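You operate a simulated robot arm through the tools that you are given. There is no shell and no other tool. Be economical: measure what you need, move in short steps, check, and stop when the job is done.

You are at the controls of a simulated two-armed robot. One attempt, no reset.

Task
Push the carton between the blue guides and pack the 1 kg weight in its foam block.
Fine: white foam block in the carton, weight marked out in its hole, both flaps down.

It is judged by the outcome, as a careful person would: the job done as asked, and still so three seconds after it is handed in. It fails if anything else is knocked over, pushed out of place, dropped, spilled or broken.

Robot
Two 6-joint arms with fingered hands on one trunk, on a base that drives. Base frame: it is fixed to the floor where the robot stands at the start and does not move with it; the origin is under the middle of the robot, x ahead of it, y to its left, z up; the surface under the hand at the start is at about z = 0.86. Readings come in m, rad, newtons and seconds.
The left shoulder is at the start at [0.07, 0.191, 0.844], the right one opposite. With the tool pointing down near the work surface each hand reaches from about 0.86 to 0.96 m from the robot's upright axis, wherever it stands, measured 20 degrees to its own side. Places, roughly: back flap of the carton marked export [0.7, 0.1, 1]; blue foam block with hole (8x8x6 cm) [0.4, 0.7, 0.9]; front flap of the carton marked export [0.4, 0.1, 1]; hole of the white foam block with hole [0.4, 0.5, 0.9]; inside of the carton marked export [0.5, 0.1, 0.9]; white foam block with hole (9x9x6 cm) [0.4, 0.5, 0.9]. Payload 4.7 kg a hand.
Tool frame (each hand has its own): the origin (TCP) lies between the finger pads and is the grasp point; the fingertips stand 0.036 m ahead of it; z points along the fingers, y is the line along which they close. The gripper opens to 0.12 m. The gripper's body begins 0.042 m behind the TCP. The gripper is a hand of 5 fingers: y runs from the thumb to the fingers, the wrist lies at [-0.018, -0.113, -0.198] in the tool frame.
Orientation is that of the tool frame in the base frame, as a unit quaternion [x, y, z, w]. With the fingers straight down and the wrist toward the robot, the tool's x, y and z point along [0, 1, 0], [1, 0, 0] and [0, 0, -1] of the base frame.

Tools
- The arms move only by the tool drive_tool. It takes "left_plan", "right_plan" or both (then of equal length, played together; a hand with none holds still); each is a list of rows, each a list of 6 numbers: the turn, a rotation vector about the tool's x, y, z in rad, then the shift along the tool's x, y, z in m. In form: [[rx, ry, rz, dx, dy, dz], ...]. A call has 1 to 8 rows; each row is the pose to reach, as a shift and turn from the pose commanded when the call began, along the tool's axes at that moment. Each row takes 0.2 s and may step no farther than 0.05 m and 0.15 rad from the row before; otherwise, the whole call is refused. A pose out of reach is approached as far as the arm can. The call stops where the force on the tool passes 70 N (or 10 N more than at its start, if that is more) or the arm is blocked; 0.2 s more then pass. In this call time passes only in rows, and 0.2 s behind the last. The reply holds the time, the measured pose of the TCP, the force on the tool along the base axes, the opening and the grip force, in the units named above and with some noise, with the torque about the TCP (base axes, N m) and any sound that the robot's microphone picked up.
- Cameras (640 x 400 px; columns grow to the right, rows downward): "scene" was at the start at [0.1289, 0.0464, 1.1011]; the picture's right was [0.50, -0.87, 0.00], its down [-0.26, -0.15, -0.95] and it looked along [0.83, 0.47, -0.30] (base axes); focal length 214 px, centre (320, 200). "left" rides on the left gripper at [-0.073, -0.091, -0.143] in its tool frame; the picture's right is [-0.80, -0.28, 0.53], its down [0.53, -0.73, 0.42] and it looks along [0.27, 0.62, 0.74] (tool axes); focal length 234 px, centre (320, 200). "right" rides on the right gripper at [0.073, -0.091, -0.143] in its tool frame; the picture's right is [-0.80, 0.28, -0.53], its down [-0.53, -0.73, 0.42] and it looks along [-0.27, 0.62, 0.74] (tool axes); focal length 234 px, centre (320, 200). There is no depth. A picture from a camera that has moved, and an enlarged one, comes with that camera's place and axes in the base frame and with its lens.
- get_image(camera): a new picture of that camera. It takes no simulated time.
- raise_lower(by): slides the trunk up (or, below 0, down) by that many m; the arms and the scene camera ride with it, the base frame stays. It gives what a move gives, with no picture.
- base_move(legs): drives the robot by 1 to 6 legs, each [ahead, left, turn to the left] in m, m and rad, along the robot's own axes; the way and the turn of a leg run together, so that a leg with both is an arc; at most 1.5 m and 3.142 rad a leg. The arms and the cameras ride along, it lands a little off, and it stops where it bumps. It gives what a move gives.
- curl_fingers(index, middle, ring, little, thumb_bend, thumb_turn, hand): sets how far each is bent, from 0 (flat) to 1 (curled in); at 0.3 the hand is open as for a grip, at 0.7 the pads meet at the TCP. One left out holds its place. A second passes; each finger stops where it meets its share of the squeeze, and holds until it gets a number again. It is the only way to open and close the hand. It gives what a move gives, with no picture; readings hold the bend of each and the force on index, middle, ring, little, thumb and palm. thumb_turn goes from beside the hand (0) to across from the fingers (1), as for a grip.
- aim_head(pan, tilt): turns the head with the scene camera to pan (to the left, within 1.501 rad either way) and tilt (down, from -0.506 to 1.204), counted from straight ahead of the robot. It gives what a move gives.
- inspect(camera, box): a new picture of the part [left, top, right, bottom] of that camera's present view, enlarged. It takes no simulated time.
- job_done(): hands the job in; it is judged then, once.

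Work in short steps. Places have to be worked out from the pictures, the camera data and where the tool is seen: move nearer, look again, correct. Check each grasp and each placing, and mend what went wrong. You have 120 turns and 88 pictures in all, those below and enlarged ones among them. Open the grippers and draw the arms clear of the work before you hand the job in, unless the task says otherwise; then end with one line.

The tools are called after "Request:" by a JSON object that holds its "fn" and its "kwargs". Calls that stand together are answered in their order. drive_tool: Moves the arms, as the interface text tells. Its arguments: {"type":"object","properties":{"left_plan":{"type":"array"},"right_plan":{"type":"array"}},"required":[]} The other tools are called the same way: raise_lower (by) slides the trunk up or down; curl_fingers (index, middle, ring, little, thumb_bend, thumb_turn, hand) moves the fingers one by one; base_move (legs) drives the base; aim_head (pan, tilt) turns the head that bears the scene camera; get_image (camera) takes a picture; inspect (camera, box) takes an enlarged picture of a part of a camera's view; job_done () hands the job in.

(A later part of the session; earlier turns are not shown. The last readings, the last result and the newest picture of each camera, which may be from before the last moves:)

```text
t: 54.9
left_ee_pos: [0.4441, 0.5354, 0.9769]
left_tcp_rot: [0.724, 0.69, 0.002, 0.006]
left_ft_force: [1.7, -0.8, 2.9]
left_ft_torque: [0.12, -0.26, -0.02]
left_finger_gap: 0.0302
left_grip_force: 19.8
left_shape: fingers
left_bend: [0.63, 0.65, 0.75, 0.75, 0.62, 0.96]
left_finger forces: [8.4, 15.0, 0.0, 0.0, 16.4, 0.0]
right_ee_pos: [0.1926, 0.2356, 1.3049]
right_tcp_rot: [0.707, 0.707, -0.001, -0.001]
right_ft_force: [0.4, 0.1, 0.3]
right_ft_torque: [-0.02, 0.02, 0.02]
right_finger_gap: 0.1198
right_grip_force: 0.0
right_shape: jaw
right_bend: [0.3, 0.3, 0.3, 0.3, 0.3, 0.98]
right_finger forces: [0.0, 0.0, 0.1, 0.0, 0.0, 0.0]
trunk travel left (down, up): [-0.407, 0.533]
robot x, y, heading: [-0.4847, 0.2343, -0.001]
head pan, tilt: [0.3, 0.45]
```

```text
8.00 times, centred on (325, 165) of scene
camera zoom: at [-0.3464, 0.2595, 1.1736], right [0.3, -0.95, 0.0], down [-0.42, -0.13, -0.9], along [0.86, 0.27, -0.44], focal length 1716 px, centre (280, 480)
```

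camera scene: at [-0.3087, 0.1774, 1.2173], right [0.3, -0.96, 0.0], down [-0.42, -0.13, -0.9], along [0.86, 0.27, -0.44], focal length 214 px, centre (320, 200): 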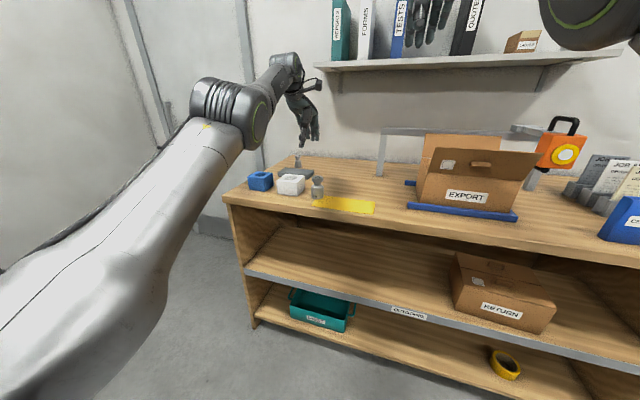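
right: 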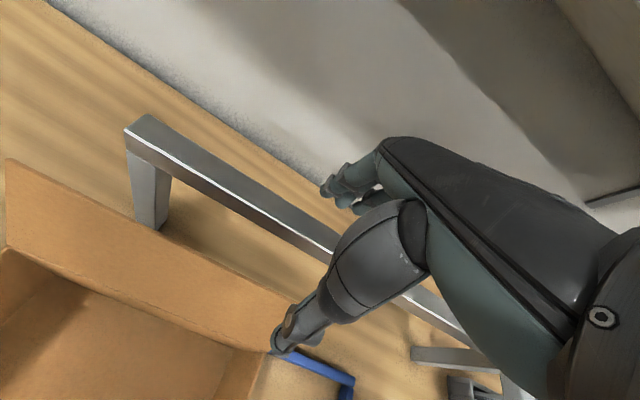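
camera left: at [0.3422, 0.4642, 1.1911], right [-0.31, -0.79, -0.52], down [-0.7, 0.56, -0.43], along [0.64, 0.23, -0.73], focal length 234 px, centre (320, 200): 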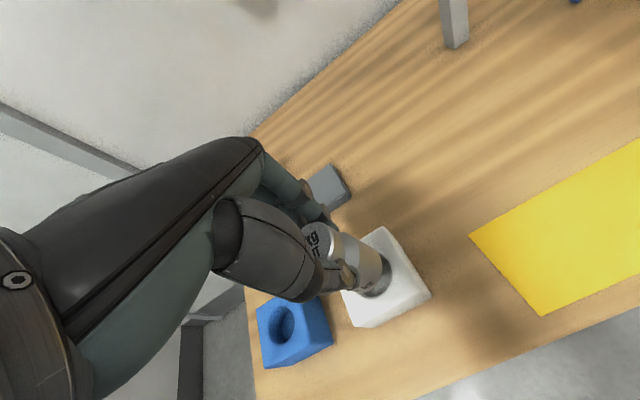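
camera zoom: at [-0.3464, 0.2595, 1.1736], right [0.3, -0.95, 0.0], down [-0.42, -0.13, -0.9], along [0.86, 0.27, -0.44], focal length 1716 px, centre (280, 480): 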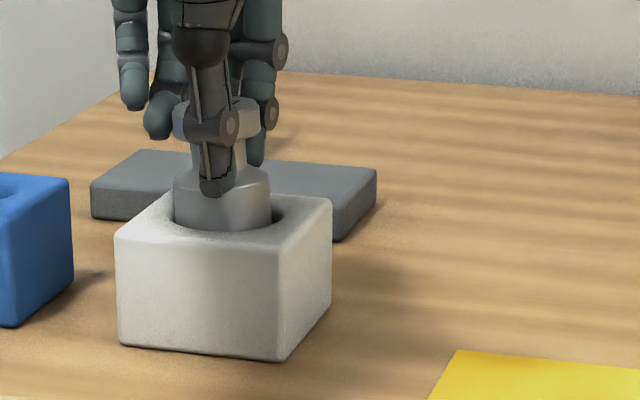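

The weight is now supported: the force went from −10 to +3 N. I'll ease up 3 mm to unload it, then open the fingers a little.

Request:
{"fn": "raise_lower", "kwargs": {"by": 0.003}}

Request:
{"fn": "curl_fingers", "kwargs": {"hand": "left", "index": 0.5, "middle": 0.5, "ring": 0.5, "little": 0.5, "thumb_bend": 0.5}}

Request:
{"fn": "inspect", "kwargs": {"camera": "scene", "box": [300, 140, 350, 190]}}

Request:
{"fn": "inspect", "kwargs": {"camera": "left", "box": [240, 180, 440, 340]}}

```text
t: 55.5
left_ee_pos: [0.4453, 0.5347, 0.9768]
left_tcp_rot: [0.724, 0.689, 0.002, 0.005]
left_ft_force: [0.8, -2.1, -0.8]
left_ft_torque: [0.1, -0.27, -0.05]
left_finger_gap: 0.0299
left_grip_force: 18.4
left_shape: fingers
left_bend: [0.63, 0.65, 0.75, 0.75, 0.62, 0.96]
left_finger forces: [8.4, 12.8, 0.0, 0.1, 15.2, 0.0]
right_ee_pos: [0.1922, 0.2347, 1.309]
right_tcp_rot: [0.707, 0.707, -0.001, -0.002]
right_ft_force: [0.1, -1.1, 0.1]
right_ft_torque: [-0.01, 0.01, 0.03]
right_finger_gap: 0.1198
right_grip_force: 0.0
right_shape: jaw
right_bend: [0.3, 0.3, 0.3, 0.3, 0.3, 0.98]
right_finger forces: [0.1, 0.0, 0.0, 0.0, 0.1, 0.0]
trunk travel left (down, up): [-0.41, 0.53]
robot x, y, heading: [-0.4814, 0.2313, 0.005]
head pan, tilt: [0.3, 0.45]
```

```text
t: 56.5
left_ee_pos: [0.4447, 0.5369, 0.9771]
left_tcp_rot: [0.724, 0.69, 0.002, 0.005]
left_ft_force: [0.0, -0.9, -0.3]
left_ft_torque: [0.01, 0.0, 0.03]
left_finger_gap: 0.0626
left_grip_force: 0.1
left_shape: fingers
left_bend: [0.5, 0.5, 0.5, 0.5, 0.5, 0.97]
left_finger forces: [0.1, 0.1, 0.0, 0.1, 0.0, 0.0]
right_ee_pos: [0.1922, 0.2363, 1.3069]
right_tcp_rot: [0.707, 0.708, -0.002, -0.001]
right_ft_force: [-0.5, -1.2, 0.2]
right_ft_torque: [-0.01, -0.02, -0.01]
right_finger_gap: 0.1196
right_grip_force: 0.0
right_shape: jaw
right_bend: [0.3, 0.3, 0.3, 0.3, 0.3, 0.98]
right_finger forces: [0.1, 0.0, 0.0, 0.0, 0.0, 0.1]
trunk travel left (down, up): [-0.41, 0.53]
robot x, y, heading: [-0.4822, 0.2353, 0.004]
head pan, tilt: [0.3, 0.45]
```

```text
8.00 times, centred on (325, 165) of scene
camera zoom: at [-0.3462, 0.2596, 1.1764], right [0.3, -0.95, 0.0], down [-0.42, -0.13, -0.9], along [0.86, 0.27, -0.44], focal length 1716 px, centre (280, 480)
```

zoom: 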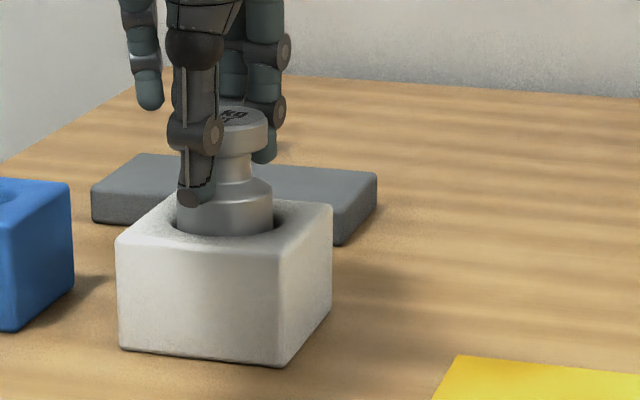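

```text
2.50 times, centred on (340, 260) of left
camera zoom: at [0.3482, 0.469, 1.1202], right [-0.31, -0.79, -0.53], down [-0.7, 0.57, -0.43], along [0.64, 0.23, -0.73], focal length 585 px, centre (270, 50)
```

zoom: 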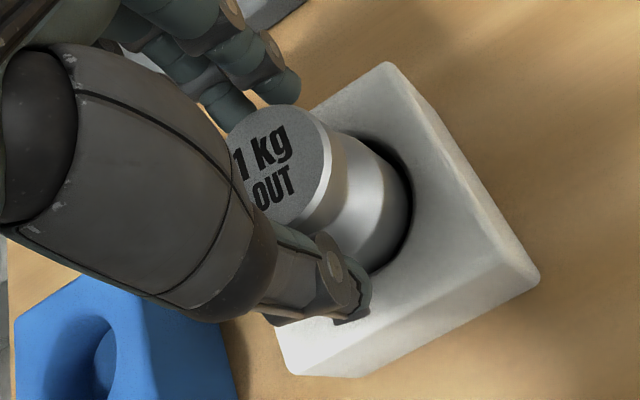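

The weight sits upright in the hole, but it stands about 5.5 cm above the foam and would block the palm when I grip the block. It is safer to pack the foam first, so I'll regrip the weight and set it back on the bench.

Request:
{"fn": "curl_fingers", "kwargs": {"hand": "left", "index": 0.75, "middle": 0.75, "ring": 0.5, "little": 0.5, "thumb_bend": 0.75}}

Request:
{"fn": "raise_lower", "kwargs": {"by": 0.075}}

Request:
{"fn": "base_move", "kwargs": {"legs": [[-0.015, -0.125, 0]]}}

Request:
{"fn": "get_image", "kwargs": {"camera": "scene"}}

```text
t: 57.5
left_ee_pos: [0.4447, 0.5355, 0.9763]
left_tcp_rot: [0.724, 0.69, 0.002, 0.003]
left_ft_force: [-1.7, -0.6, 1.2]
left_ft_torque: [-0.03, 0.1, -0.03]
left_finger_gap: 0.0313
left_grip_force: 22.4
left_shape: fingers
left_bend: [0.73, 0.73, 0.5, 0.5, 0.62, 0.96]
left_finger forces: [14.6, 9.1, 0.0, 0.0, 21.4, 0.1]
right_ee_pos: [0.1937, 0.2368, 1.3062]
right_tcp_rot: [0.707, 0.707, 0.0, -0.001]
right_ft_force: [1.5, 0.3, 0.5]
right_ft_torque: [-0.01, 0.0, 0.0]
right_finger_gap: 0.1201
right_grip_force: 0.0
right_shape: jaw
right_bend: [0.3, 0.3, 0.3, 0.3, 0.3, 0.98]
right_finger forces: [0.0, 0.0, 0.0, 0.1, 0.0, 0.1]
trunk travel left (down, up): [-0.41, 0.53]
robot x, y, heading: [-0.4832, 0.2273, 0.006]
head pan, tilt: [0.3, 0.45]
```

```text
t: 58.6
left_ee_pos: [0.446, 0.5363, 1.0483]
left_tcp_rot: [0.724, 0.69, 0.001, 0.004]
left_ft_force: [0.3, 0.4, -9.6]
left_ft_torque: [0.05, -0.02, -0.02]
left_finger_gap: 0.0317
left_grip_force: 22.7
left_shape: fingers
left_bend: [0.73, 0.73, 0.5, 0.5, 0.62, 0.96]
left_finger forces: [16.0, 9.1, 0.0, 0.0, 20.6, 0.1]
right_ee_pos: [0.195, 0.236, 1.3806]
right_tcp_rot: [0.707, 0.708, -0.002, -0.002]
right_ft_force: [-0.7, 0.1, -1.1]
right_ft_torque: [-0.02, 0.0, 0.0]
right_finger_gap: 0.1197
right_grip_force: 0.0
right_shape: jaw
right_bend: [0.3, 0.3, 0.3, 0.3, 0.3, 0.98]
right_finger forces: [0.0, 0.0, 0.0, 0.0, 0.1, 0.1]
trunk travel left (down, up): [-0.485, 0.455]
robot x, y, heading: [-0.4842, 0.233, 0.005]
head pan, tilt: [0.3, 0.45]
```

```text
t: 59.8
left_ee_pos: [0.4312, 0.4211, 1.0502]
left_tcp_rot: [0.723, 0.691, 0.001, 0.004]
left_ft_force: [-0.9, -1.0, -10.4]
left_ft_torque: [0.07, -0.04, 0.0]
left_finger_gap: 0.0313
left_grip_force: 22.9
left_shape: fingers
left_bend: [0.73, 0.73, 0.5, 0.5, 0.63, 0.96]
left_finger forces: [17.1, 9.1, 0.0, 0.1, 20.4, 0.1]
right_ee_pos: [0.1804, 0.1196, 1.3817]
right_tcp_rot: [0.706, 0.708, -0.002, -0.002]
right_ft_force: [0.3, -0.3, -1.2]
right_ft_torque: [0.01, 0.03, -0.01]
right_finger_gap: 0.1198
right_grip_force: 0.1
right_shape: jaw
right_bend: [0.3, 0.3, 0.3, 0.3, 0.3, 0.98]
right_finger forces: [0.0, 0.0, 0.0, 0.1, 0.1, 0.0]
trunk travel left (down, up): [-0.485, 0.455]
robot x, y, heading: [-0.4974, 0.1134, 0.002]
head pan, tilt: [0.3, 0.45]
```

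```text
35 pictures are left
camera scene: at [-0.3589, 0.1416, 1.2511], right [0.3, -0.95, 0.0], down [-0.42, -0.13, -0.9], along [0.86, 0.27, -0.44], focal length 214 px, centre (320, 200)
```

scene: 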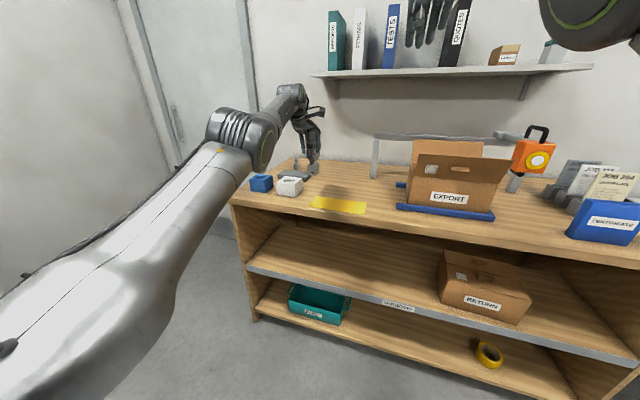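

The weight is held. I'll lower it onto the bare wood next to the yellow sheet, close to where it stood.

Request:
{"fn": "raise_lower", "kwargs": {"by": -0.1}}

Request:
{"fn": "raise_lower", "kwargs": {"by": -0.006}}

Request:
{"fn": "inspect", "kwargs": {"camera": "scene", "box": [270, 110, 350, 180]}}

```text
t: 61.1
left_ee_pos: [0.4303, 0.4204, 0.9502]
left_tcp_rot: [0.723, 0.691, 0.001, 0.003]
left_ft_force: [-0.9, -1.1, -8.9]
left_ft_torque: [0.04, -0.02, -0.02]
left_finger_gap: 0.0312
left_grip_force: 23.4
left_shape: fingers
left_bend: [0.73, 0.73, 0.5, 0.5, 0.63, 0.96]
left_finger forces: [17.1, 9.2, 0.0, 0.1, 20.3, 0.1]
right_ee_pos: [0.1786, 0.1182, 1.282]
right_tcp_rot: [0.705, 0.709, -0.001, -0.002]
right_ft_force: [-0.9, 0.2, 0.5]
right_ft_torque: [0.03, 0.01, 0.0]
right_finger_gap: 0.1198
right_grip_force: 0.0
right_shape: jaw
right_bend: [0.3, 0.3, 0.3, 0.3, 0.3, 0.98]
right_finger forces: [0.1, 0.0, 0.0, 0.0, 0.0, 0.0]
trunk travel left (down, up): [-0.385, 0.555]
robot x, y, heading: [-0.499, 0.1138, 0.003]
head pan, tilt: [0.3, 0.45]
```

```text
t: 61.7
left_ee_pos: [0.4295, 0.4207, 0.945]
left_tcp_rot: [0.723, 0.691, 0.002, 0.005]
left_ft_force: [0.7, 1.6, -4.8]
left_ft_torque: [0.03, -0.03, 0.04]
left_finger_gap: 0.0315
left_grip_force: 24.2
left_shape: fingers
left_bend: [0.73, 0.73, 0.5, 0.5, 0.63, 0.96]
left_finger forces: [17.9, 10.4, 0.1, 0.1, 20.0, 0.0]
right_ee_pos: [0.1785, 0.1195, 1.2755]
right_tcp_rot: [0.706, 0.708, -0.001, -0.001]
right_ft_force: [-0.1, 0.1, 0.0]
right_ft_torque: [0.0, -0.03, -0.05]
right_finger_gap: 0.12
right_grip_force: 0.1
right_shape: jaw
right_bend: [0.3, 0.3, 0.3, 0.3, 0.3, 0.98]
right_finger forces: [0.0, 0.0, 0.0, 0.0, 0.0, 0.0]
trunk travel left (down, up): [-0.379, 0.561]
robot x, y, heading: [-0.4993, 0.1113, 0.001]
head pan, tilt: [0.3, 0.45]
```

```text
5.71 times, centred on (310, 145) of scene
camera zoom: at [-0.3601, 0.1411, 1.1453], right [0.3, -0.95, 0.0], down [-0.42, -0.13, -0.9], along [0.86, 0.27, -0.44], focal length 1226 px, centre (377, 514)
```

zoom: 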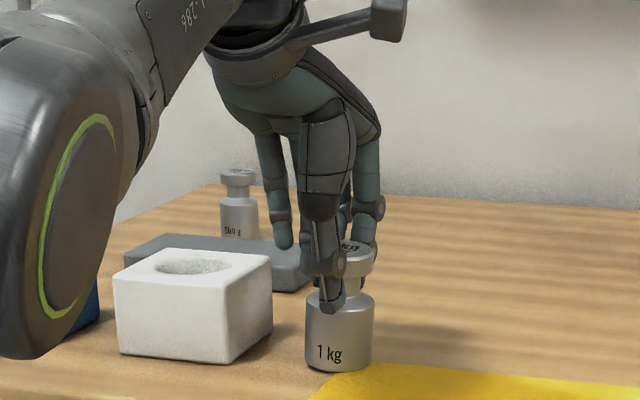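

The weight is touching down. I'll lower 2 mm more, open the hand, and rise clear above the weight.

Request:
{"fn": "raise_lower", "kwargs": {"by": -0.002}}

Request:
{"fn": "curl_fingers", "kwargs": {"hand": "left", "index": 0.3, "middle": 0.3, "ring": 0.3, "little": 0.3, "thumb_bend": 0.3}}

Request:
{"fn": "raise_lower", "kwargs": {"by": 0.1}}

Request:
{"fn": "base_move", "kwargs": {"legs": [[0.012, 0.112, 0]]}}

Request:
{"fn": "get_image", "kwargs": {"camera": "left"}}

```text
t: 62.2
left_ee_pos: [0.4298, 0.4203, 0.9454]
left_tcp_rot: [0.723, 0.691, 0.003, 0.005]
left_ft_force: [2.9, 3.5, 2.8]
left_ft_torque: [0.01, -0.08, 0.03]
left_finger_gap: 0.031
left_grip_force: 26.1
left_shape: fingers
left_bend: [0.73, 0.73, 0.5, 0.5, 0.64, 0.96]
left_finger forces: [20.6, 12.8, 0.0, 0.0, 19.4, 0.0]
right_ee_pos: [0.1772, 0.1199, 1.2753]
right_tcp_rot: [0.706, 0.708, -0.001, -0.002]
right_ft_force: [-0.4, -0.4, 0.8]
right_ft_torque: [0.02, 0.02, -0.02]
right_finger_gap: 0.1197
right_grip_force: 0.1
right_shape: jaw
right_bend: [0.3, 0.3, 0.3, 0.3, 0.3, 0.98]
right_finger forces: [0.1, 0.0, 0.0, 0.1, 0.0, 0.0]
trunk travel left (down, up): [-0.377, 0.563]
robot x, y, heading: [-0.4955, 0.1135, 0.004]
head pan, tilt: [0.3, 0.45]
```

```text
t: 63.2
left_ee_pos: [0.4285, 0.4197, 0.9434]
left_tcp_rot: [0.723, 0.691, 0.001, 0.004]
left_ft_force: [-0.2, -0.4, -0.1]
left_ft_torque: [-0.01, 0.0, -0.02]
left_finger_gap: 0.1219
left_grip_force: 0.0
left_shape: fingers
left_bend: [0.3, 0.3, 0.3, 0.3, 0.3, 0.97]
left_finger forces: [0.0, 0.0, 0.0, 0.0, 0.0, 0.0]
right_ee_pos: [0.1772, 0.1175, 1.2755]
right_tcp_rot: [0.706, 0.708, -0.001, -0.001]
right_ft_force: [-0.8, -0.1, -0.3]
right_ft_torque: [0.0, 0.0, 0.0]
right_finger_gap: 0.1198
right_grip_force: 0.1
right_shape: jaw
right_bend: [0.3, 0.3, 0.3, 0.3, 0.3, 0.98]
right_finger forces: [0.1, 0.1, 0.0, 0.0, 0.0, 0.0]
trunk travel left (down, up): [-0.377, 0.563]
robot x, y, heading: [-0.4948, 0.1121, 0.005]
head pan, tilt: [0.3, 0.45]
```

```text
t: 64.5
left_ee_pos: [0.4295, 0.4202, 1.0434]
left_tcp_rot: [0.723, 0.691, 0.001, 0.004]
left_ft_force: [-0.4, -0.1, 0.1]
left_ft_torque: [-0.01, -0.02, 0.0]
left_finger_gap: 0.1219
left_grip_force: 0.0
left_shape: fingers
left_bend: [0.3, 0.3, 0.3, 0.3, 0.3, 0.97]
left_finger forces: [0.1, 0.0, 0.1, 0.1, 0.0, 0.0]
right_ee_pos: [0.1781, 0.1195, 1.3734]
right_tcp_rot: [0.706, 0.709, -0.001, -0.001]
right_ft_force: [-0.7, -0.6, -0.2]
right_ft_torque: [-0.05, 0.04, 0.0]
right_finger_gap: 0.1199
right_grip_force: 0.1
right_shape: jaw
right_bend: [0.3, 0.3, 0.3, 0.3, 0.3, 0.98]
right_finger forces: [0.0, 0.1, 0.1, 0.1, 0.0, 0.0]
trunk travel left (down, up): [-0.477, 0.463]
robot x, y, heading: [-0.4998, 0.1136, 0.001]
head pan, tilt: [0.3, 0.45]
```

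```text
t: 65.8
left_ee_pos: [0.4394, 0.5316, 1.0444]
left_tcp_rot: [0.722, 0.691, 0.001, 0.004]
left_ft_force: [0.2, -0.2, 0.0]
left_ft_torque: [0.0, 0.0, 0.02]
left_finger_gap: 0.122
left_grip_force: 0.0
left_shape: fingers
left_bend: [0.3, 0.3, 0.3, 0.3, 0.3, 0.97]
left_finger forces: [0.0, 0.0, 0.0, 0.1, 0.1, 0.0]
right_ee_pos: [0.1897, 0.2313, 1.3737]
right_tcp_rot: [0.705, 0.709, -0.001, -0.001]
right_ft_force: [0.6, -0.6, -0.4]
right_ft_torque: [-0.01, 0.03, 0.03]
right_finger_gap: 0.1198
right_grip_force: 0.1
right_shape: jaw
right_bend: [0.3, 0.3, 0.3, 0.3, 0.3, 0.98]
right_finger forces: [0.0, 0.0, 0.1, 0.0, 0.0, 0.0]
trunk travel left (down, up): [-0.477, 0.463]
robot x, y, heading: [-0.4868, 0.22, 0.006]
head pan, tilt: [0.3, 0.45]
```

```text
33 pictures are left
camera left: at [0.344, 0.4644, 1.187], right [-0.31, -0.79, -0.53], down [-0.71, 0.56, -0.43], along [0.64, 0.24, -0.73], focal length 234 px, centre (320, 200)
```

left: 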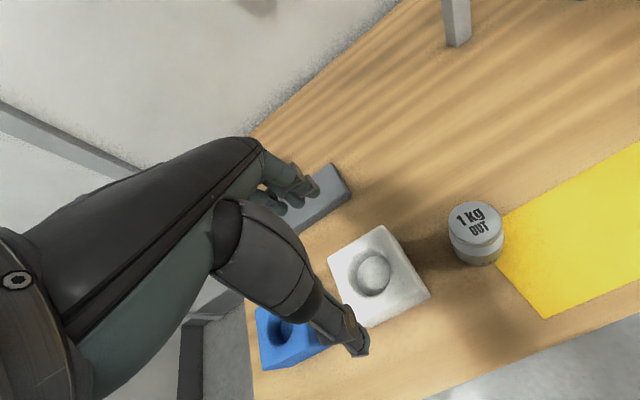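

The weight stands safely, and the foam block is square to the axes, centred at about (0.438, 0.530). The hand is over it at (0.439, 0.532). I'll lower straight down around it to TCP z≈0.908 and close gently.

Request:
{"fn": "raise_lower", "kwargs": {"by": -0.09}}

Request:
{"fn": "raise_lower", "kwargs": {"by": -0.046}}

Request:
{"fn": "curl_fingers", "kwargs": {"hand": "left", "index": 0.55, "middle": 0.55, "ring": 0.55, "little": 0.55, "thumb_bend": 0.55}}

Request:
{"fn": "inspect", "kwargs": {"camera": "scene", "box": [260, 90, 370, 180]}}

```text
t: 67.0
left_ee_pos: [0.4399, 0.5312, 0.9548]
left_tcp_rot: [0.722, 0.692, 0.002, 0.005]
left_ft_force: [-0.5, 0.4, -0.6]
left_ft_torque: [0.01, 0.0, 0.0]
left_finger_gap: 0.1221
left_grip_force: 0.1
left_shape: fingers
left_bend: [0.3, 0.3, 0.3, 0.3, 0.3, 0.97]
left_finger forces: [0.2, 0.0, 0.0, 0.0, 0.0, 0.0]
right_ee_pos: [0.1904, 0.2297, 1.2842]
right_tcp_rot: [0.705, 0.709, -0.001, -0.001]
right_ft_force: [-0.9, -0.8, 0.2]
right_ft_torque: [-0.03, -0.03, -0.02]
right_finger_gap: 0.1199
right_grip_force: 0.0
right_shape: jaw
right_bend: [0.3, 0.3, 0.3, 0.3, 0.3, 0.98]
right_finger forces: [0.1, 0.0, 0.1, 0.1, 0.1, 0.1]
trunk travel left (down, up): [-0.387, 0.553]
robot x, y, heading: [-0.4849, 0.2198, 0.006]
head pan, tilt: [0.3, 0.45]
```

```text
t: 67.9
left_ee_pos: [0.439, 0.5308, 0.9082]
left_tcp_rot: [0.722, 0.692, 0.002, 0.004]
left_ft_force: [0.4, 0.7, 0.4]
left_ft_torque: [-0.03, -0.02, -0.01]
left_finger_gap: 0.1223
left_grip_force: 0.4
left_shape: fingers
left_bend: [0.3, 0.3, 0.3, 0.3, 0.3, 0.97]
left_finger forces: [0.3, 0.0, 0.0, 0.0, 0.1, 0.0]
right_ee_pos: [0.1889, 0.2302, 1.2379]
right_tcp_rot: [0.706, 0.709, -0.001, -0.001]
right_ft_force: [0.8, -0.3, -0.3]
right_ft_torque: [0.03, -0.01, 0.04]
right_finger_gap: 0.1202
right_grip_force: 0.2
right_shape: jaw
right_bend: [0.3, 0.3, 0.3, 0.3, 0.3, 0.98]
right_finger forces: [0.0, 0.0, 0.0, 0.1, 0.2, 0.1]
trunk travel left (down, up): [-0.341, 0.599]
robot x, y, heading: [-0.4859, 0.2245, 0.007]
head pan, tilt: [0.3, 0.45]
```

```text
t: 68.9
left_ee_pos: [0.4399, 0.5321, 0.9079]
left_tcp_rot: [0.723, 0.691, 0.002, 0.005]
left_ft_force: [2.5, 0.1, 5.0]
left_ft_torque: [0.07, -0.34, -0.05]
left_finger_gap: 0.0973
left_grip_force: 34.7
left_shape: fingers
left_bend: [0.36, 0.47, 0.47, 0.55, 0.44, 0.95]
left_finger forces: [17.1, 9.6, 8.6, 0.0, 34.5, 0.0]
right_ee_pos: [0.1891, 0.2298, 1.2377]
right_tcp_rot: [0.705, 0.709, -0.002, -0.001]
right_ft_force: [-0.9, -0.2, 0.4]
right_ft_torque: [0.0, 0.0, -0.02]
right_finger_gap: 0.1199
right_grip_force: 0.1
right_shape: jaw
right_bend: [0.3, 0.3, 0.3, 0.3, 0.3, 0.98]
right_finger forces: [0.1, 0.1, 0.0, 0.0, 0.0, 0.0]
trunk travel left (down, up): [-0.341, 0.599]
robot x, y, heading: [-0.4836, 0.2231, 0.005]
head pan, tilt: [0.3, 0.45]
```

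```text
4.44 times, centred on (315, 135) of scene
camera zoom: at [-0.3498, 0.2514, 1.1075], right [0.3, -0.95, 0.0], down [-0.41, -0.13, -0.9], along [0.86, 0.27, -0.44], focal length 953 px, centre (342, 489)
```

zoom: 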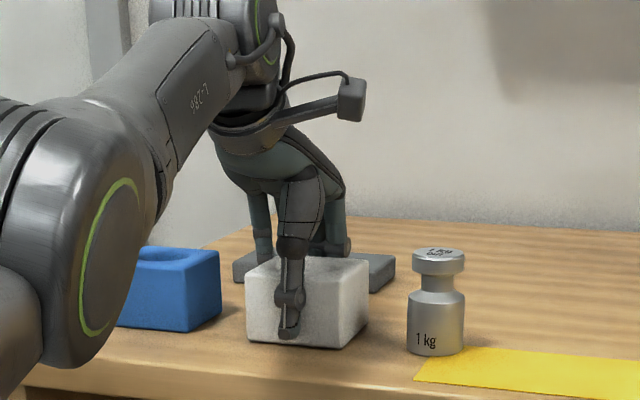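

The foam is gripped at 34 N. With the trunk low, the forearm would come down onto the front flap. I'll work with the trunk high and the arm nearly straight so the forearm stays above it. First I'll lift the foam with the trunk and check the grasp.

Request:
{"fn": "raise_lower", "kwargs": {"by": 0.38}}

Request:
{"fn": "base_move", "kwargs": {"legs": [[0.0, -0.45, 0], [0.1, -0.155, 0]]}}

Request:
{"fn": "aim_head", "kwargs": {"pan": 0.4, "tilt": 0.75}}

Request:
{"fn": "get_image", "kwargs": {"camera": "scene"}}

Request:
{"fn": "get_image", "kwargs": {"camera": "left"}}

```text
t: 72.5
left_ee_pos: [0.44, 0.5316, 1.2871]
left_tcp_rot: [0.722, 0.691, 0.002, 0.005]
left_ft_force: [0.7, 1.0, -0.6]
left_ft_torque: [-0.02, 0.0, -0.03]
left_finger_gap: 0.0971
left_grip_force: 34.5
left_shape: fingers
left_bend: [0.37, 0.47, 0.47, 0.55, 0.44, 0.95]
left_finger forces: [16.1, 8.9, 8.2, 0.0, 35.3, 0.0]
right_ee_pos: [0.1894, 0.2312, 1.618]
right_tcp_rot: [0.705, 0.709, -0.001, -0.001]
right_ft_force: [0.9, -0.9, -0.1]
right_ft_torque: [-0.01, 0.0, 0.01]
right_finger_gap: 0.1197
right_grip_force: 0.1
right_shape: jaw
right_bend: [0.3, 0.3, 0.3, 0.3, 0.3, 0.98]
right_finger forces: [0.0, 0.0, 0.1, 0.0, 0.0, 0.0]
trunk travel left (down, up): [-0.721, 0.219]
robot x, y, heading: [-0.4855, 0.2222, -0.002]
head pan, tilt: [0.3, 0.45]
```

```text
t: 76.4
left_ee_pos: [0.544, -0.0682, 1.288]
left_tcp_rot: [0.723, 0.691, 0.001, 0.006]
left_ft_force: [-0.1, -0.1, -0.1]
left_ft_torque: [-0.06, 0.01, 0.04]
left_finger_gap: 0.0974
left_grip_force: 34.3
left_shape: fingers
left_bend: [0.37, 0.47, 0.47, 0.55, 0.44, 0.95]
left_finger forces: [16.2, 8.9, 8.1, 0.1, 35.3, 0.0]
right_ee_pos: [0.2904, -0.3671, 1.6196]
right_tcp_rot: [0.707, 0.707, -0.002, 0.0]
right_ft_force: [-0.1, 0.4, 0.0]
right_ft_torque: [-0.05, -0.04, -0.01]
right_finger_gap: 0.1198
right_grip_force: 0.0
right_shape: jaw
right_bend: [0.3, 0.3, 0.3, 0.3, 0.3, 0.98]
right_finger forces: [0.0, 0.0, 0.0, 0.1, 0.0, 0.1]
trunk travel left (down, up): [-0.721, 0.219]
robot x, y, heading: [-0.379, -0.3776, 0.001]
head pan, tilt: [0.3, 0.45]
```

```text
t: 77.2
left_ee_pos: [0.5453, -0.0708, 1.2875]
left_tcp_rot: [0.724, 0.69, 0.002, 0.003]
left_ft_force: [0.2, 0.5, -0.1]
left_ft_torque: [-0.02, 0.0, 0.01]
left_finger_gap: 0.097
left_grip_force: 34.3
left_shape: fingers
left_bend: [0.37, 0.47, 0.47, 0.55, 0.44, 0.95]
left_finger forces: [16.0, 9.0, 8.1, 0.0, 35.5, 0.1]
right_ee_pos: [0.2939, -0.3702, 1.6179]
right_tcp_rot: [0.706, 0.708, -0.002, -0.001]
right_ft_force: [0.2, -0.1, -0.1]
right_ft_torque: [0.03, 0.01, 0.0]
right_finger_gap: 0.1199
right_grip_force: 0.0
right_shape: jaw
right_bend: [0.3, 0.3, 0.3, 0.3, 0.3, 0.98]
right_finger forces: [0.0, 0.1, 0.0, 0.0, 0.1, 0.0]
trunk travel left (down, up): [-0.721, 0.219]
robot x, y, heading: [-0.386, -0.3762, 0.004]
head pan, tilt: [0.4, 0.75]
```

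```text
31 pictures are left
camera scene: at [-0.2563, -0.3436, 1.461], right [0.39, -0.92, 0.0], down [-0.63, -0.27, -0.73], along [0.67, 0.29, -0.68], focal length 214 px, centre (320, 200)
```

scene: 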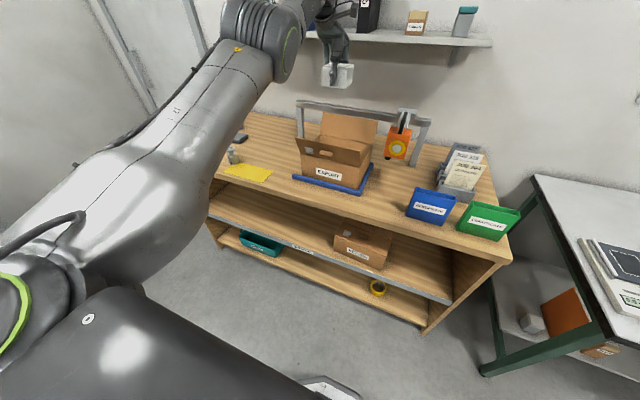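

```text
30 pictures are left
camera left: at [0.4495, -0.1382, 1.4307], right [-0.31, -0.79, -0.53], down [-0.7, 0.56, -0.43], along [0.64, 0.23, -0.73], focal length 234 px, centre (320, 200)
```

left: 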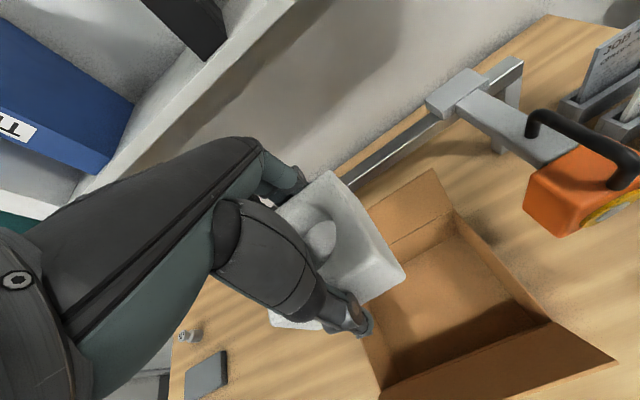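

The foam is held above the carton. From this view the rim spans x≈0.442–0.634 and y≈−0.22 to 0.047. I'll zoom on the foam to see how level it hangs.

Request:
{"fn": "inspect", "kwargs": {"camera": "scene", "box": [270, 20, 430, 200]}}

```text
2.22 times, centred on (350, 110) of scene
camera zoom: at [-0.2563, -0.3436, 1.461], right [0.39, -0.92, 0.0], down [-0.63, -0.27, -0.73], along [0.67, 0.29, -0.68], focal length 477 px, centre (253, 400)
```

zoom: 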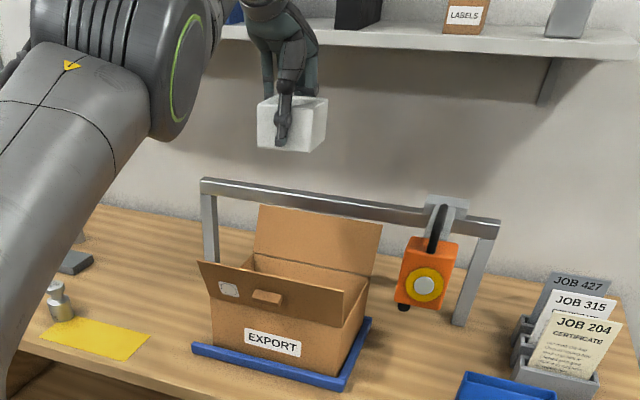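

The foam is level. I'll descend with the arm to about z 1.05, shifting toward the carton's centre, and check.

Request:
{"fn": "drive_tool", "kwargs": {"left_plan": [[0, 0, 0, -0.003, 0, 0.04], [0, 0, 0, -0.006, -0.001, 0.08], [0, 0, 0, -0.009, -0.002, 0.12], [0, 0, 0, -0.012, -0.003, 0.16], [0, 0, 0, -0.014, -0.004, 0.2], [0, 0, 0, -0.014, -0.004, 0.235]]}}

Request:
{"fn": "inspect", "kwargs": {"camera": "scene", "box": [230, 60, 420, 200]}}

```text
t: 78.6
left_ee_pos: [0.5778, -0.083, 1.0489]
left_tcp_rot: [0.723, 0.69, 0.001, 0.004]
left_ft_force: [-0.6, -0.7, 1.3]
left_ft_torque: [-0.04, 0.02, 0.0]
left_finger_gap: 0.0973
left_grip_force: 33.8
left_shape: fingers
left_bend: [0.37, 0.47, 0.48, 0.55, 0.44, 0.95]
left_finger forces: [16.0, 8.8, 8.0, 0.0, 35.1, 0.1]
left hand out of reach, approached as far as the arm can: row 1, 2, 3, 4, 5, 6
right_ee_pos: [0.2936, -0.3711, 1.6183]
right_tcp_rot: [0.706, 0.708, -0.001, 0.0]
right_ft_force: [0.3, 0.0, -1.0]
right_ft_torque: [0.0, 0.02, 0.02]
right_finger_gap: 0.1197
right_grip_force: 0.2
right_shape: jaw
right_bend: [0.3, 0.3, 0.3, 0.3, 0.3, 0.98]
right_finger forces: [0.0, 0.0, 0.0, 0.0, 0.0, 0.0]
trunk travel left (down, up): [-0.721, 0.219]
robot x, y, heading: [-0.379, -0.3759, 0.004]
head pan, tilt: [0.4, 0.75]
```

```text
2.86 times, centred on (325, 130) of scene
camera zoom: at [-0.256, -0.3423, 1.4609], right [0.39, -0.92, 0.0], down [-0.63, -0.27, -0.73], along [0.67, 0.29, -0.68], focal length 613 px, centre (306, 400)
```

zoom: 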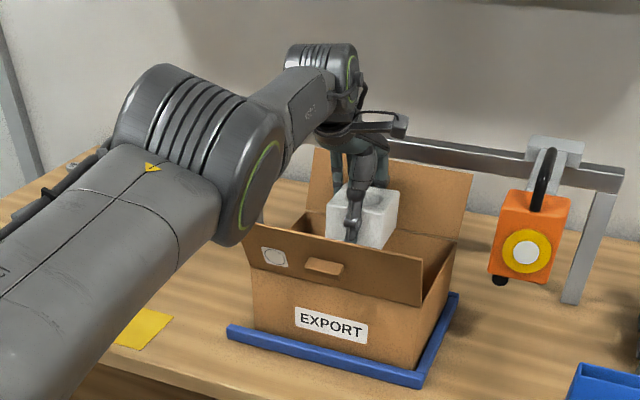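

The forearm stays well above the flap. The descent pushed the hand 38 mm out in x, so I'll correct that with the base and then lower vertically with the trunk, in stages.

Request:
{"fn": "base_move", "kwargs": {"legs": [[-0.038, -0.002, 0]]}}

Request:
{"fn": "raise_lower", "kwargs": {"by": -0.08}}

Request:
{"fn": "get_image", "kwargs": {"camera": "left"}}

Request:
{"fn": "inspect", "kwargs": {"camera": "scene", "box": [230, 60, 420, 200]}}

```text
t: 79.5
left_ee_pos: [0.5438, -0.0847, 1.0439]
left_tcp_rot: [0.724, 0.69, -0.002, 0.001]
left_ft_force: [0.9, 0.3, -0.5]
left_ft_torque: [-0.04, 0.07, -0.04]
left_finger_gap: 0.0972
left_grip_force: 34.1
left_shape: fingers
left_bend: [0.37, 0.47, 0.48, 0.55, 0.44, 0.95]
left_finger forces: [16.0, 8.8, 8.0, 0.0, 35.0, 0.0]
right_ee_pos: [0.2641, -0.3721, 1.6129]
right_tcp_rot: [0.707, 0.707, -0.005, -0.005]
right_ft_force: [1.5, 0.0, -0.3]
right_ft_torque: [0.03, 0.12, 0.0]
right_finger_gap: 0.1199
right_grip_force: 0.0
right_shape: jaw
right_bend: [0.3, 0.3, 0.3, 0.3, 0.3, 0.98]
right_finger forces: [0.0, 0.1, 0.1, 0.0, 0.0, 0.1]
trunk travel left (down, up): [-0.721, 0.219]
robot x, y, heading: [-0.4222, -0.3753, 0.001]
head pan, tilt: [0.4, 0.75]
```

```text
t: 80.6
left_ee_pos: [0.5395, -0.0851, 0.9685]
left_tcp_rot: [0.724, 0.69, 0.0, 0.003]
left_ft_force: [0.7, -0.1, -0.3]
left_ft_torque: [0.0, 0.01, 0.02]
left_finger_gap: 0.0973
left_grip_force: 33.9
left_shape: fingers
left_bend: [0.37, 0.47, 0.48, 0.55, 0.44, 0.95]
left_finger forces: [15.9, 8.8, 8.0, 0.1, 35.0, 0.1]
right_ee_pos: [0.2553, -0.3733, 1.5363]
right_tcp_rot: [0.707, 0.707, -0.002, -0.001]
right_ft_force: [-0.7, 0.5, 0.1]
right_ft_torque: [-0.03, 0.02, -0.03]
right_finger_gap: 0.1198
right_grip_force: 0.1
right_shape: jaw
right_bend: [0.3, 0.3, 0.3, 0.3, 0.3, 0.98]
right_finger forces: [0.0, 0.0, 0.0, 0.1, 0.0, 0.0]
trunk travel left (down, up): [-0.641, 0.299]
robot x, y, heading: [-0.4214, -0.3732, 0.004]
head pan, tilt: [0.4, 0.75]
```

```text
27 pictures are left
camera left: at [0.4435, -0.1524, 1.1129], right [-0.32, -0.79, -0.52], down [-0.7, 0.56, -0.43], along [0.64, 0.23, -0.74], focal length 234 px, centre (320, 200)
```

left: 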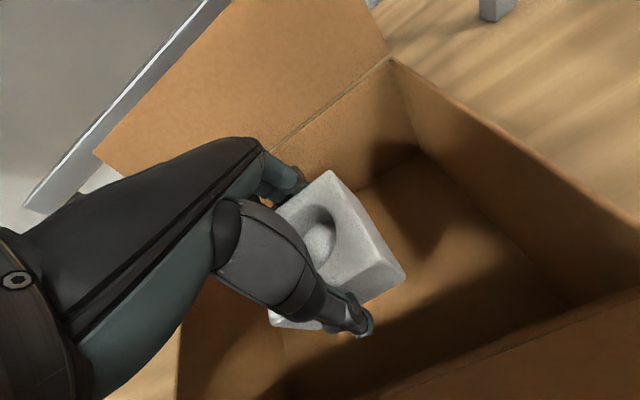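

```text
2.86 times, centred on (325, 130) of scene
camera zoom: at [-0.2942, -0.3449, 1.3808], right [0.39, -0.92, 0.0], down [-0.63, -0.27, -0.73], along [0.67, 0.29, -0.68], focal length 613 px, centre (306, 400)
```

zoom: 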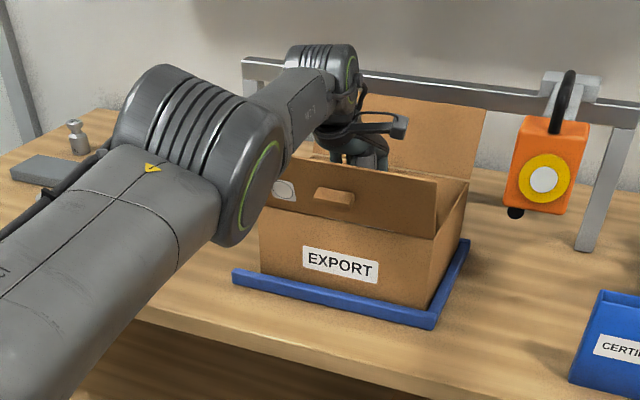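

The foam is inside and clear of the walls. I'll lower it to the carton floor, watching the force.

Request:
{"fn": "raise_lower", "kwargs": {"by": -0.048}}

Request:
{"fn": "raise_lower", "kwargs": {"by": -0.006}}

```text
t: 81.5
left_ee_pos: [0.5378, -0.0842, 0.9253]
left_tcp_rot: [0.723, 0.691, 0.001, 0.005]
left_ft_force: [0.2, 0.1, 0.3]
left_ft_torque: [0.02, 0.02, 0.0]
left_finger_gap: 0.0974
left_grip_force: 33.9
left_shape: fingers
left_bend: [0.37, 0.47, 0.48, 0.55, 0.44, 0.95]
left_finger forces: [16.0, 8.8, 8.0, 0.1, 35.1, 0.1]
right_ee_pos: [0.2526, -0.3738, 1.4906]
right_tcp_rot: [0.707, 0.707, -0.002, -0.001]
right_ft_force: [-0.3, -0.4, -0.8]
right_ft_torque: [-0.03, 0.03, -0.02]
right_finger_gap: 0.1199
right_grip_force: 0.0
right_shape: jaw
right_bend: [0.3, 0.3, 0.3, 0.3, 0.3, 0.98]
right_finger forces: [0.0, 0.1, 0.0, 0.1, 0.0, 0.1]
trunk travel left (down, up): [-0.593, 0.347]
robot x, y, heading: [-0.4197, -0.3779, -0.0]
head pan, tilt: [0.4, 0.75]
```

```text
t: 82.1
left_ee_pos: [0.5352, -0.0832, 0.9249]
left_tcp_rot: [0.724, 0.69, 0.005, 0.006]
left_ft_force: [0.0, -0.3, -1.0]
left_ft_torque: [0.07, -0.01, 0.01]
left_finger_gap: 0.0973
left_grip_force: 33.8
left_shape: fingers
left_bend: [0.37, 0.47, 0.48, 0.55, 0.44, 0.95]
left_finger forces: [16.0, 8.8, 8.1, 0.0, 35.0, 0.1]
right_ee_pos: [0.2489, -0.374, 1.4872]
right_tcp_rot: [0.707, 0.707, 0.0, 0.0]
right_ft_force: [0.2, 1.4, 0.1]
right_ft_torque: [0.0, 0.01, -0.01]
right_finger_gap: 0.1199
right_grip_force: 0.1
right_shape: jaw
right_bend: [0.3, 0.3, 0.3, 0.3, 0.3, 0.98]
right_finger forces: [0.0, 0.1, 0.1, 0.0, 0.1, 0.0]
trunk travel left (down, up): [-0.587, 0.353]
robot x, y, heading: [-0.4133, -0.3778, 0.001]
head pan, tilt: [0.4, 0.75]
```

The trunk went down 6 mm but the hand barely moved, and there is no force at the tool, so the arm may be resting on the front flap. I'll look.

Request:
{"fn": "inspect", "kwargs": {"camera": "scene", "box": [230, 60, 420, 200]}}

Request:
{"fn": "get_image", "kwargs": {"camera": "left"}}

```text
2.86 times, centred on (325, 130) of scene
camera zoom: at [-0.3008, -0.3459, 1.328], right [0.39, -0.92, 0.0], down [-0.62, -0.27, -0.73], along [0.68, 0.29, -0.68], focal length 613 px, centre (306, 400)
```

zoom: 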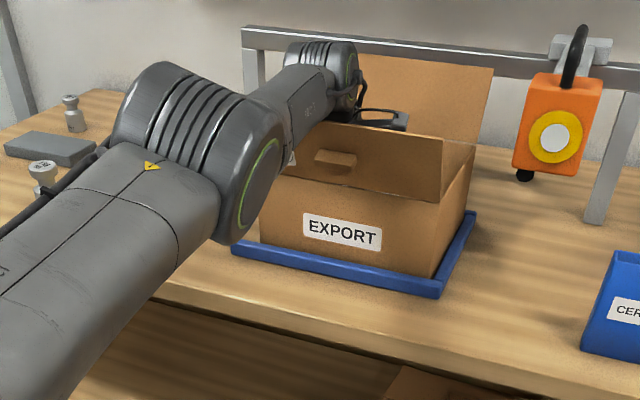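

```text
24 pictures are left
camera left: at [0.4386, -0.1524, 1.0674], right [-0.31, -0.79, -0.53], down [-0.7, 0.57, -0.44], along [0.64, 0.23, -0.73], focal length 234 px, centre (320, 200)
```

left: 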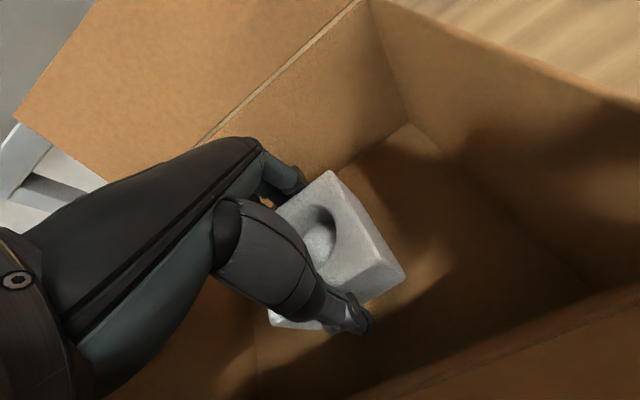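

The foam hangs about 1.5 cm above the floor and the wrist seems to be on the flap's top edge. I'll raise the trunk 8 cm and lower the hand with the arm, which makes the forearm steeper and gives it more clearance.

Request:
{"fn": "raise_lower", "kwargs": {"by": 0.08}}

Request:
{"fn": "drive_tool", "kwargs": {"left_plan": [[0, 0, 0, 0, 0.004, 0.02], [0, 0, 0, 0, 0.008, 0.04], [0, 0, 0, 0, 0.012, 0.06], [0, 0, 0, 0, 0.012, 0.075], [0, 0, 0, 0, 0.012, 0.085]]}}

```text
t: 83.2
left_ee_pos: [0.5371, -0.085, 0.995]
left_tcp_rot: [0.724, 0.69, 0.0, 0.003]
left_ft_force: [-0.4, -0.5, -0.9]
left_ft_torque: [-0.01, 0.03, 0.02]
left_finger_gap: 0.0969
left_grip_force: 34.1
left_shape: fingers
left_bend: [0.37, 0.47, 0.48, 0.55, 0.44, 0.95]
left_finger forces: [16.1, 8.8, 7.9, 0.0, 35.0, 0.0]
right_ee_pos: [0.2558, -0.3743, 1.5629]
right_tcp_rot: [0.707, 0.707, -0.002, -0.002]
right_ft_force: [-0.2, 0.1, -0.3]
right_ft_torque: [-0.02, 0.0, 0.01]
right_finger_gap: 0.1199
right_grip_force: 0.0
right_shape: jaw
right_bend: [0.3, 0.3, 0.3, 0.3, 0.3, 0.98]
right_finger forces: [0.0, 0.0, 0.1, 0.0, 0.0, 0.0]
trunk travel left (down, up): [-0.667, 0.273]
robot x, y, heading: [-0.4198, -0.3765, 0.001]
head pan, tilt: [0.4, 0.75]
```

```text
t: 84.5
left_ee_pos: [0.5307, -0.086, 0.9231]
left_tcp_rot: [0.723, 0.69, 0.006, 0.007]
left_ft_force: [-0.9, -0.7, 0.3]
left_ft_torque: [0.03, -0.04, 0.02]
left_finger_gap: 0.097
left_grip_force: 34.2
left_shape: fingers
left_bend: [0.37, 0.48, 0.48, 0.55, 0.44, 0.95]
left_finger forces: [15.9, 8.9, 7.9, 0.0, 35.1, 0.0]
left hand out of reach, approached as far as the arm can: row 1, 2, 3, 4, 5
right_ee_pos: [0.2463, -0.3747, 1.5677]
right_tcp_rot: [0.707, 0.707, 0.001, 0.001]
right_ft_force: [0.0, 0.7, 0.4]
right_ft_torque: [-0.03, -0.07, 0.02]
right_finger_gap: 0.1199
right_grip_force: 0.1
right_shape: jaw
right_bend: [0.3, 0.3, 0.3, 0.3, 0.3, 0.98]
right_finger forces: [0.0, 0.0, 0.0, 0.1, 0.0, 0.0]
trunk travel left (down, up): [-0.667, 0.273]
robot x, y, heading: [-0.4218, -0.3758, 0.005]
head pan, tilt: [0.4, 0.75]
```

The contact height stays the same while the tool force reads zero, and the whole robot tilts slightly. So the wrist is resting on the flap, which is at its opening limit. I'll stop pressing, back up 4 mm, and ease the grip slowly so the light foam slides down the last ~1 cm.

Request:
{"fn": "drive_tool", "kwargs": {"left_plan": [[0, 0, 0, 0, 0, -0.005]]}}

Request:
{"fn": "curl_fingers", "kwargs": {"hand": "left", "index": 0.37, "middle": 0.46, "ring": 0.46, "little": 0.46, "thumb_bend": 0.42}}

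Request:
{"fn": "inspect", "kwargs": {"camera": "left", "box": [220, 130, 440, 360]}}

```text
t: 84.8
left_ee_pos: [0.5311, -0.0864, 0.9224]
left_tcp_rot: [0.723, 0.691, 0.004, 0.005]
left_ft_force: [-0.7, 0.0, 0.3]
left_ft_torque: [0.0, -0.01, 0.02]
left_finger_gap: 0.0972
left_grip_force: 34.4
left_shape: fingers
left_bend: [0.37, 0.48, 0.48, 0.55, 0.44, 0.95]
left_finger forces: [16.1, 8.7, 8.0, 0.0, 35.2, 0.1]
right_ee_pos: [0.2498, -0.3739, 1.5663]
right_tcp_rot: [0.708, 0.707, -0.001, -0.001]
right_ft_force: [-0.4, -0.6, -0.9]
right_ft_torque: [-0.01, -0.05, 0.01]
right_finger_gap: 0.1198
right_grip_force: 0.2
right_shape: jaw
right_bend: [0.3, 0.3, 0.3, 0.3, 0.3, 0.98]
right_finger forces: [0.0, 0.0, 0.0, 0.1, 0.1, 0.1]
trunk travel left (down, up): [-0.667, 0.273]
robot x, y, heading: [-0.4193, -0.3795, -0.001]
head pan, tilt: [0.4, 0.75]
```

```text
t: 85.8
left_ee_pos: [0.5312, -0.0866, 0.9227]
left_tcp_rot: [0.724, 0.689, 0.004, 0.005]
left_ft_force: [1.1, 0.0, 0.8]
left_ft_torque: [-0.01, 0.01, 0.03]
left_finger_gap: 0.1065
left_grip_force: 10.0
left_shape: fingers
left_bend: [0.35, 0.44, 0.44, 0.46, 0.39, 0.97]
left_finger forces: [5.0, 2.7, 2.2, 0.1, 10.3, 0.0]
right_ee_pos: [0.2486, -0.3748, 1.5657]
right_tcp_rot: [0.707, 0.707, 0.0, 0.001]
right_ft_force: [0.2, 0.1, -0.6]
right_ft_torque: [0.02, 0.01, 0.0]
right_finger_gap: 0.1199
right_grip_force: 0.2
right_shape: jaw
right_bend: [0.3, 0.3, 0.3, 0.3, 0.3, 0.98]
right_finger forces: [0.0, 0.0, 0.0, 0.1, 0.1, 0.0]
trunk travel left (down, up): [-0.667, 0.273]
robot x, y, heading: [-0.4177, -0.3788, 0.009]
head pan, tilt: [0.4, 0.75]
```

```text
1.74 times, centred on (330, 245) of left
camera zoom: at [0.4345, -0.1544, 1.0655], right [-0.31, -0.79, -0.53], down [-0.7, 0.57, -0.43], along [0.64, 0.23, -0.73], focal length 407 px, centre (303, 122)
```

zoom: 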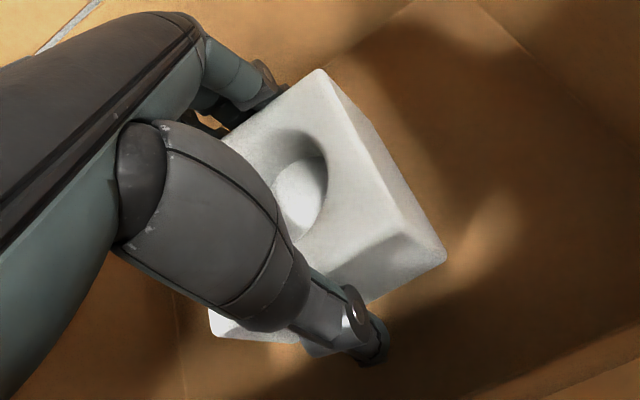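

The grip is down to 10 N and the foam is still held. I'll release it fully.

Request:
{"fn": "curl_fingers", "kwargs": {"hand": "left", "index": 0.33, "middle": 0.41, "ring": 0.41, "little": 0.41, "thumb_bend": 0.37}}

Request:
{"fn": "curl_fingers", "kwargs": {"hand": "left", "index": 0.28, "middle": 0.28, "ring": 0.28, "little": 0.28, "thumb_bend": 0.28}}

Request:
{"fn": "drive_tool", "kwargs": {"left_plan": [[0, 0, 0, 0, 0, -0.03], [0, 0, 0, 0, 0, -0.06], [0, 0, 0, 0, 0, -0.09], [0, 0, 0, 0, 0, -0.12]]}}

Request:
{"fn": "get_image", "kwargs": {"camera": "left"}}

```text
t: 86.8
left_ee_pos: [0.5313, -0.0859, 0.9224]
left_tcp_rot: [0.724, 0.689, 0.003, 0.004]
left_ft_force: [-0.6, 0.1, -0.5]
left_ft_torque: [0.0, 0.02, 0.02]
left_finger_gap: 0.1111
left_grip_force: 2.2
left_shape: fingers
left_bend: [0.32, 0.41, 0.41, 0.41, 0.36, 0.97]
left_finger forces: [2.1, 0.1, 0.1, 0.0, 2.3, 0.1]
right_ee_pos: [0.2494, -0.3744, 1.566]
right_tcp_rot: [0.707, 0.707, 0.0, -0.001]
right_ft_force: [-0.5, 0.0, -0.2]
right_ft_torque: [0.01, -0.03, 0.02]
right_finger_gap: 0.1199
right_grip_force: 0.0
right_shape: jaw
right_bend: [0.3, 0.3, 0.3, 0.3, 0.3, 0.98]
right_finger forces: [0.0, 0.0, 0.0, 0.1, 0.0, 0.0]
trunk travel left (down, up): [-0.667, 0.273]
robot x, y, heading: [-0.424, -0.3778, -0.002]
head pan, tilt: [0.4, 0.75]
```

```text
t: 87.8
left_ee_pos: [0.5306, -0.0872, 0.9223]
left_tcp_rot: [0.724, 0.69, 0.003, 0.004]
left_ft_force: [-0.2, 0.0, 0.3]
left_ft_torque: [-0.01, -0.02, -0.01]
left_finger_gap: 0.1276
left_grip_force: 0.1
left_shape: fingers
left_bend: [0.28, 0.28, 0.28, 0.28, 0.28, 0.97]
left_finger forces: [0.0, 0.0, 0.1, 0.1, 0.0, 0.0]
right_ee_pos: [0.2488, -0.3741, 1.5653]
right_tcp_rot: [0.707, 0.707, 0.0, 0.0]
right_ft_force: [0.2, 0.3, 1.2]
right_ft_torque: [0.0, 0.01, 0.01]
right_finger_gap: 0.1196
right_grip_force: 0.0
right_shape: jaw
right_bend: [0.3, 0.3, 0.3, 0.3, 0.3, 0.98]
right_finger forces: [0.0, 0.0, 0.0, 0.0, 0.1, 0.0]
trunk travel left (down, up): [-0.667, 0.273]
robot x, y, heading: [-0.4209, -0.3771, 0.002]
head pan, tilt: [0.4, 0.75]
```

```text
t: 88.8
left_ee_pos: [0.5376, -0.0843, 1.0372]
left_tcp_rot: [0.723, 0.691, -0.001, 0.002]
left_ft_force: [-0.1, 0.7, 0.4]
left_ft_torque: [0.01, 0.02, 0.0]
left_finger_gap: 0.1276
left_grip_force: 0.1
left_shape: fingers
left_bend: [0.28, 0.28, 0.28, 0.28, 0.28, 0.97]
left_finger forces: [0.1, 0.1, 0.1, 0.0, 0.0, 0.1]
left hand out of reach, approached as far as the arm can: row 1, 2, 3, 4
right_ee_pos: [0.255, -0.3734, 1.5626]
right_tcp_rot: [0.707, 0.708, -0.001, -0.002]
right_ft_force: [-0.6, -0.5, 0.7]
right_ft_torque: [-0.01, 0.02, 0.03]
right_finger_gap: 0.1201
right_grip_force: 0.0
right_shape: jaw
right_bend: [0.3, 0.3, 0.3, 0.3, 0.3, 0.98]
right_finger forces: [0.0, 0.0, 0.1, 0.0, 0.1, 0.0]
trunk travel left (down, up): [-0.667, 0.273]
robot x, y, heading: [-0.4212, -0.3791, 0.0]
head pan, tilt: [0.4, 0.75]
```

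```text
22 pictures are left
camera left: at [0.4419, -0.1518, 1.1819], right [-0.32, -0.79, -0.52], down [-0.71, 0.56, -0.43], along [0.63, 0.23, -0.74], focal length 234 px, centre (320, 200)
```

left: 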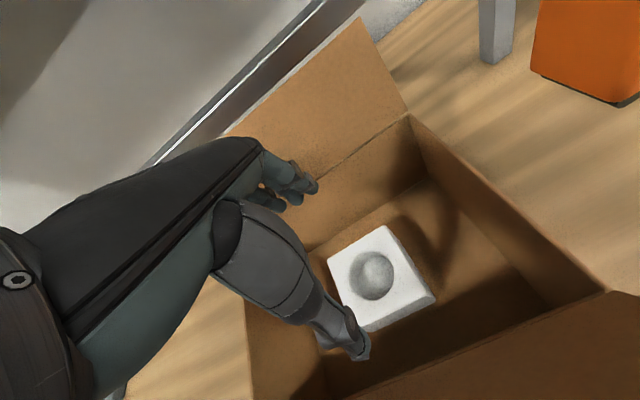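

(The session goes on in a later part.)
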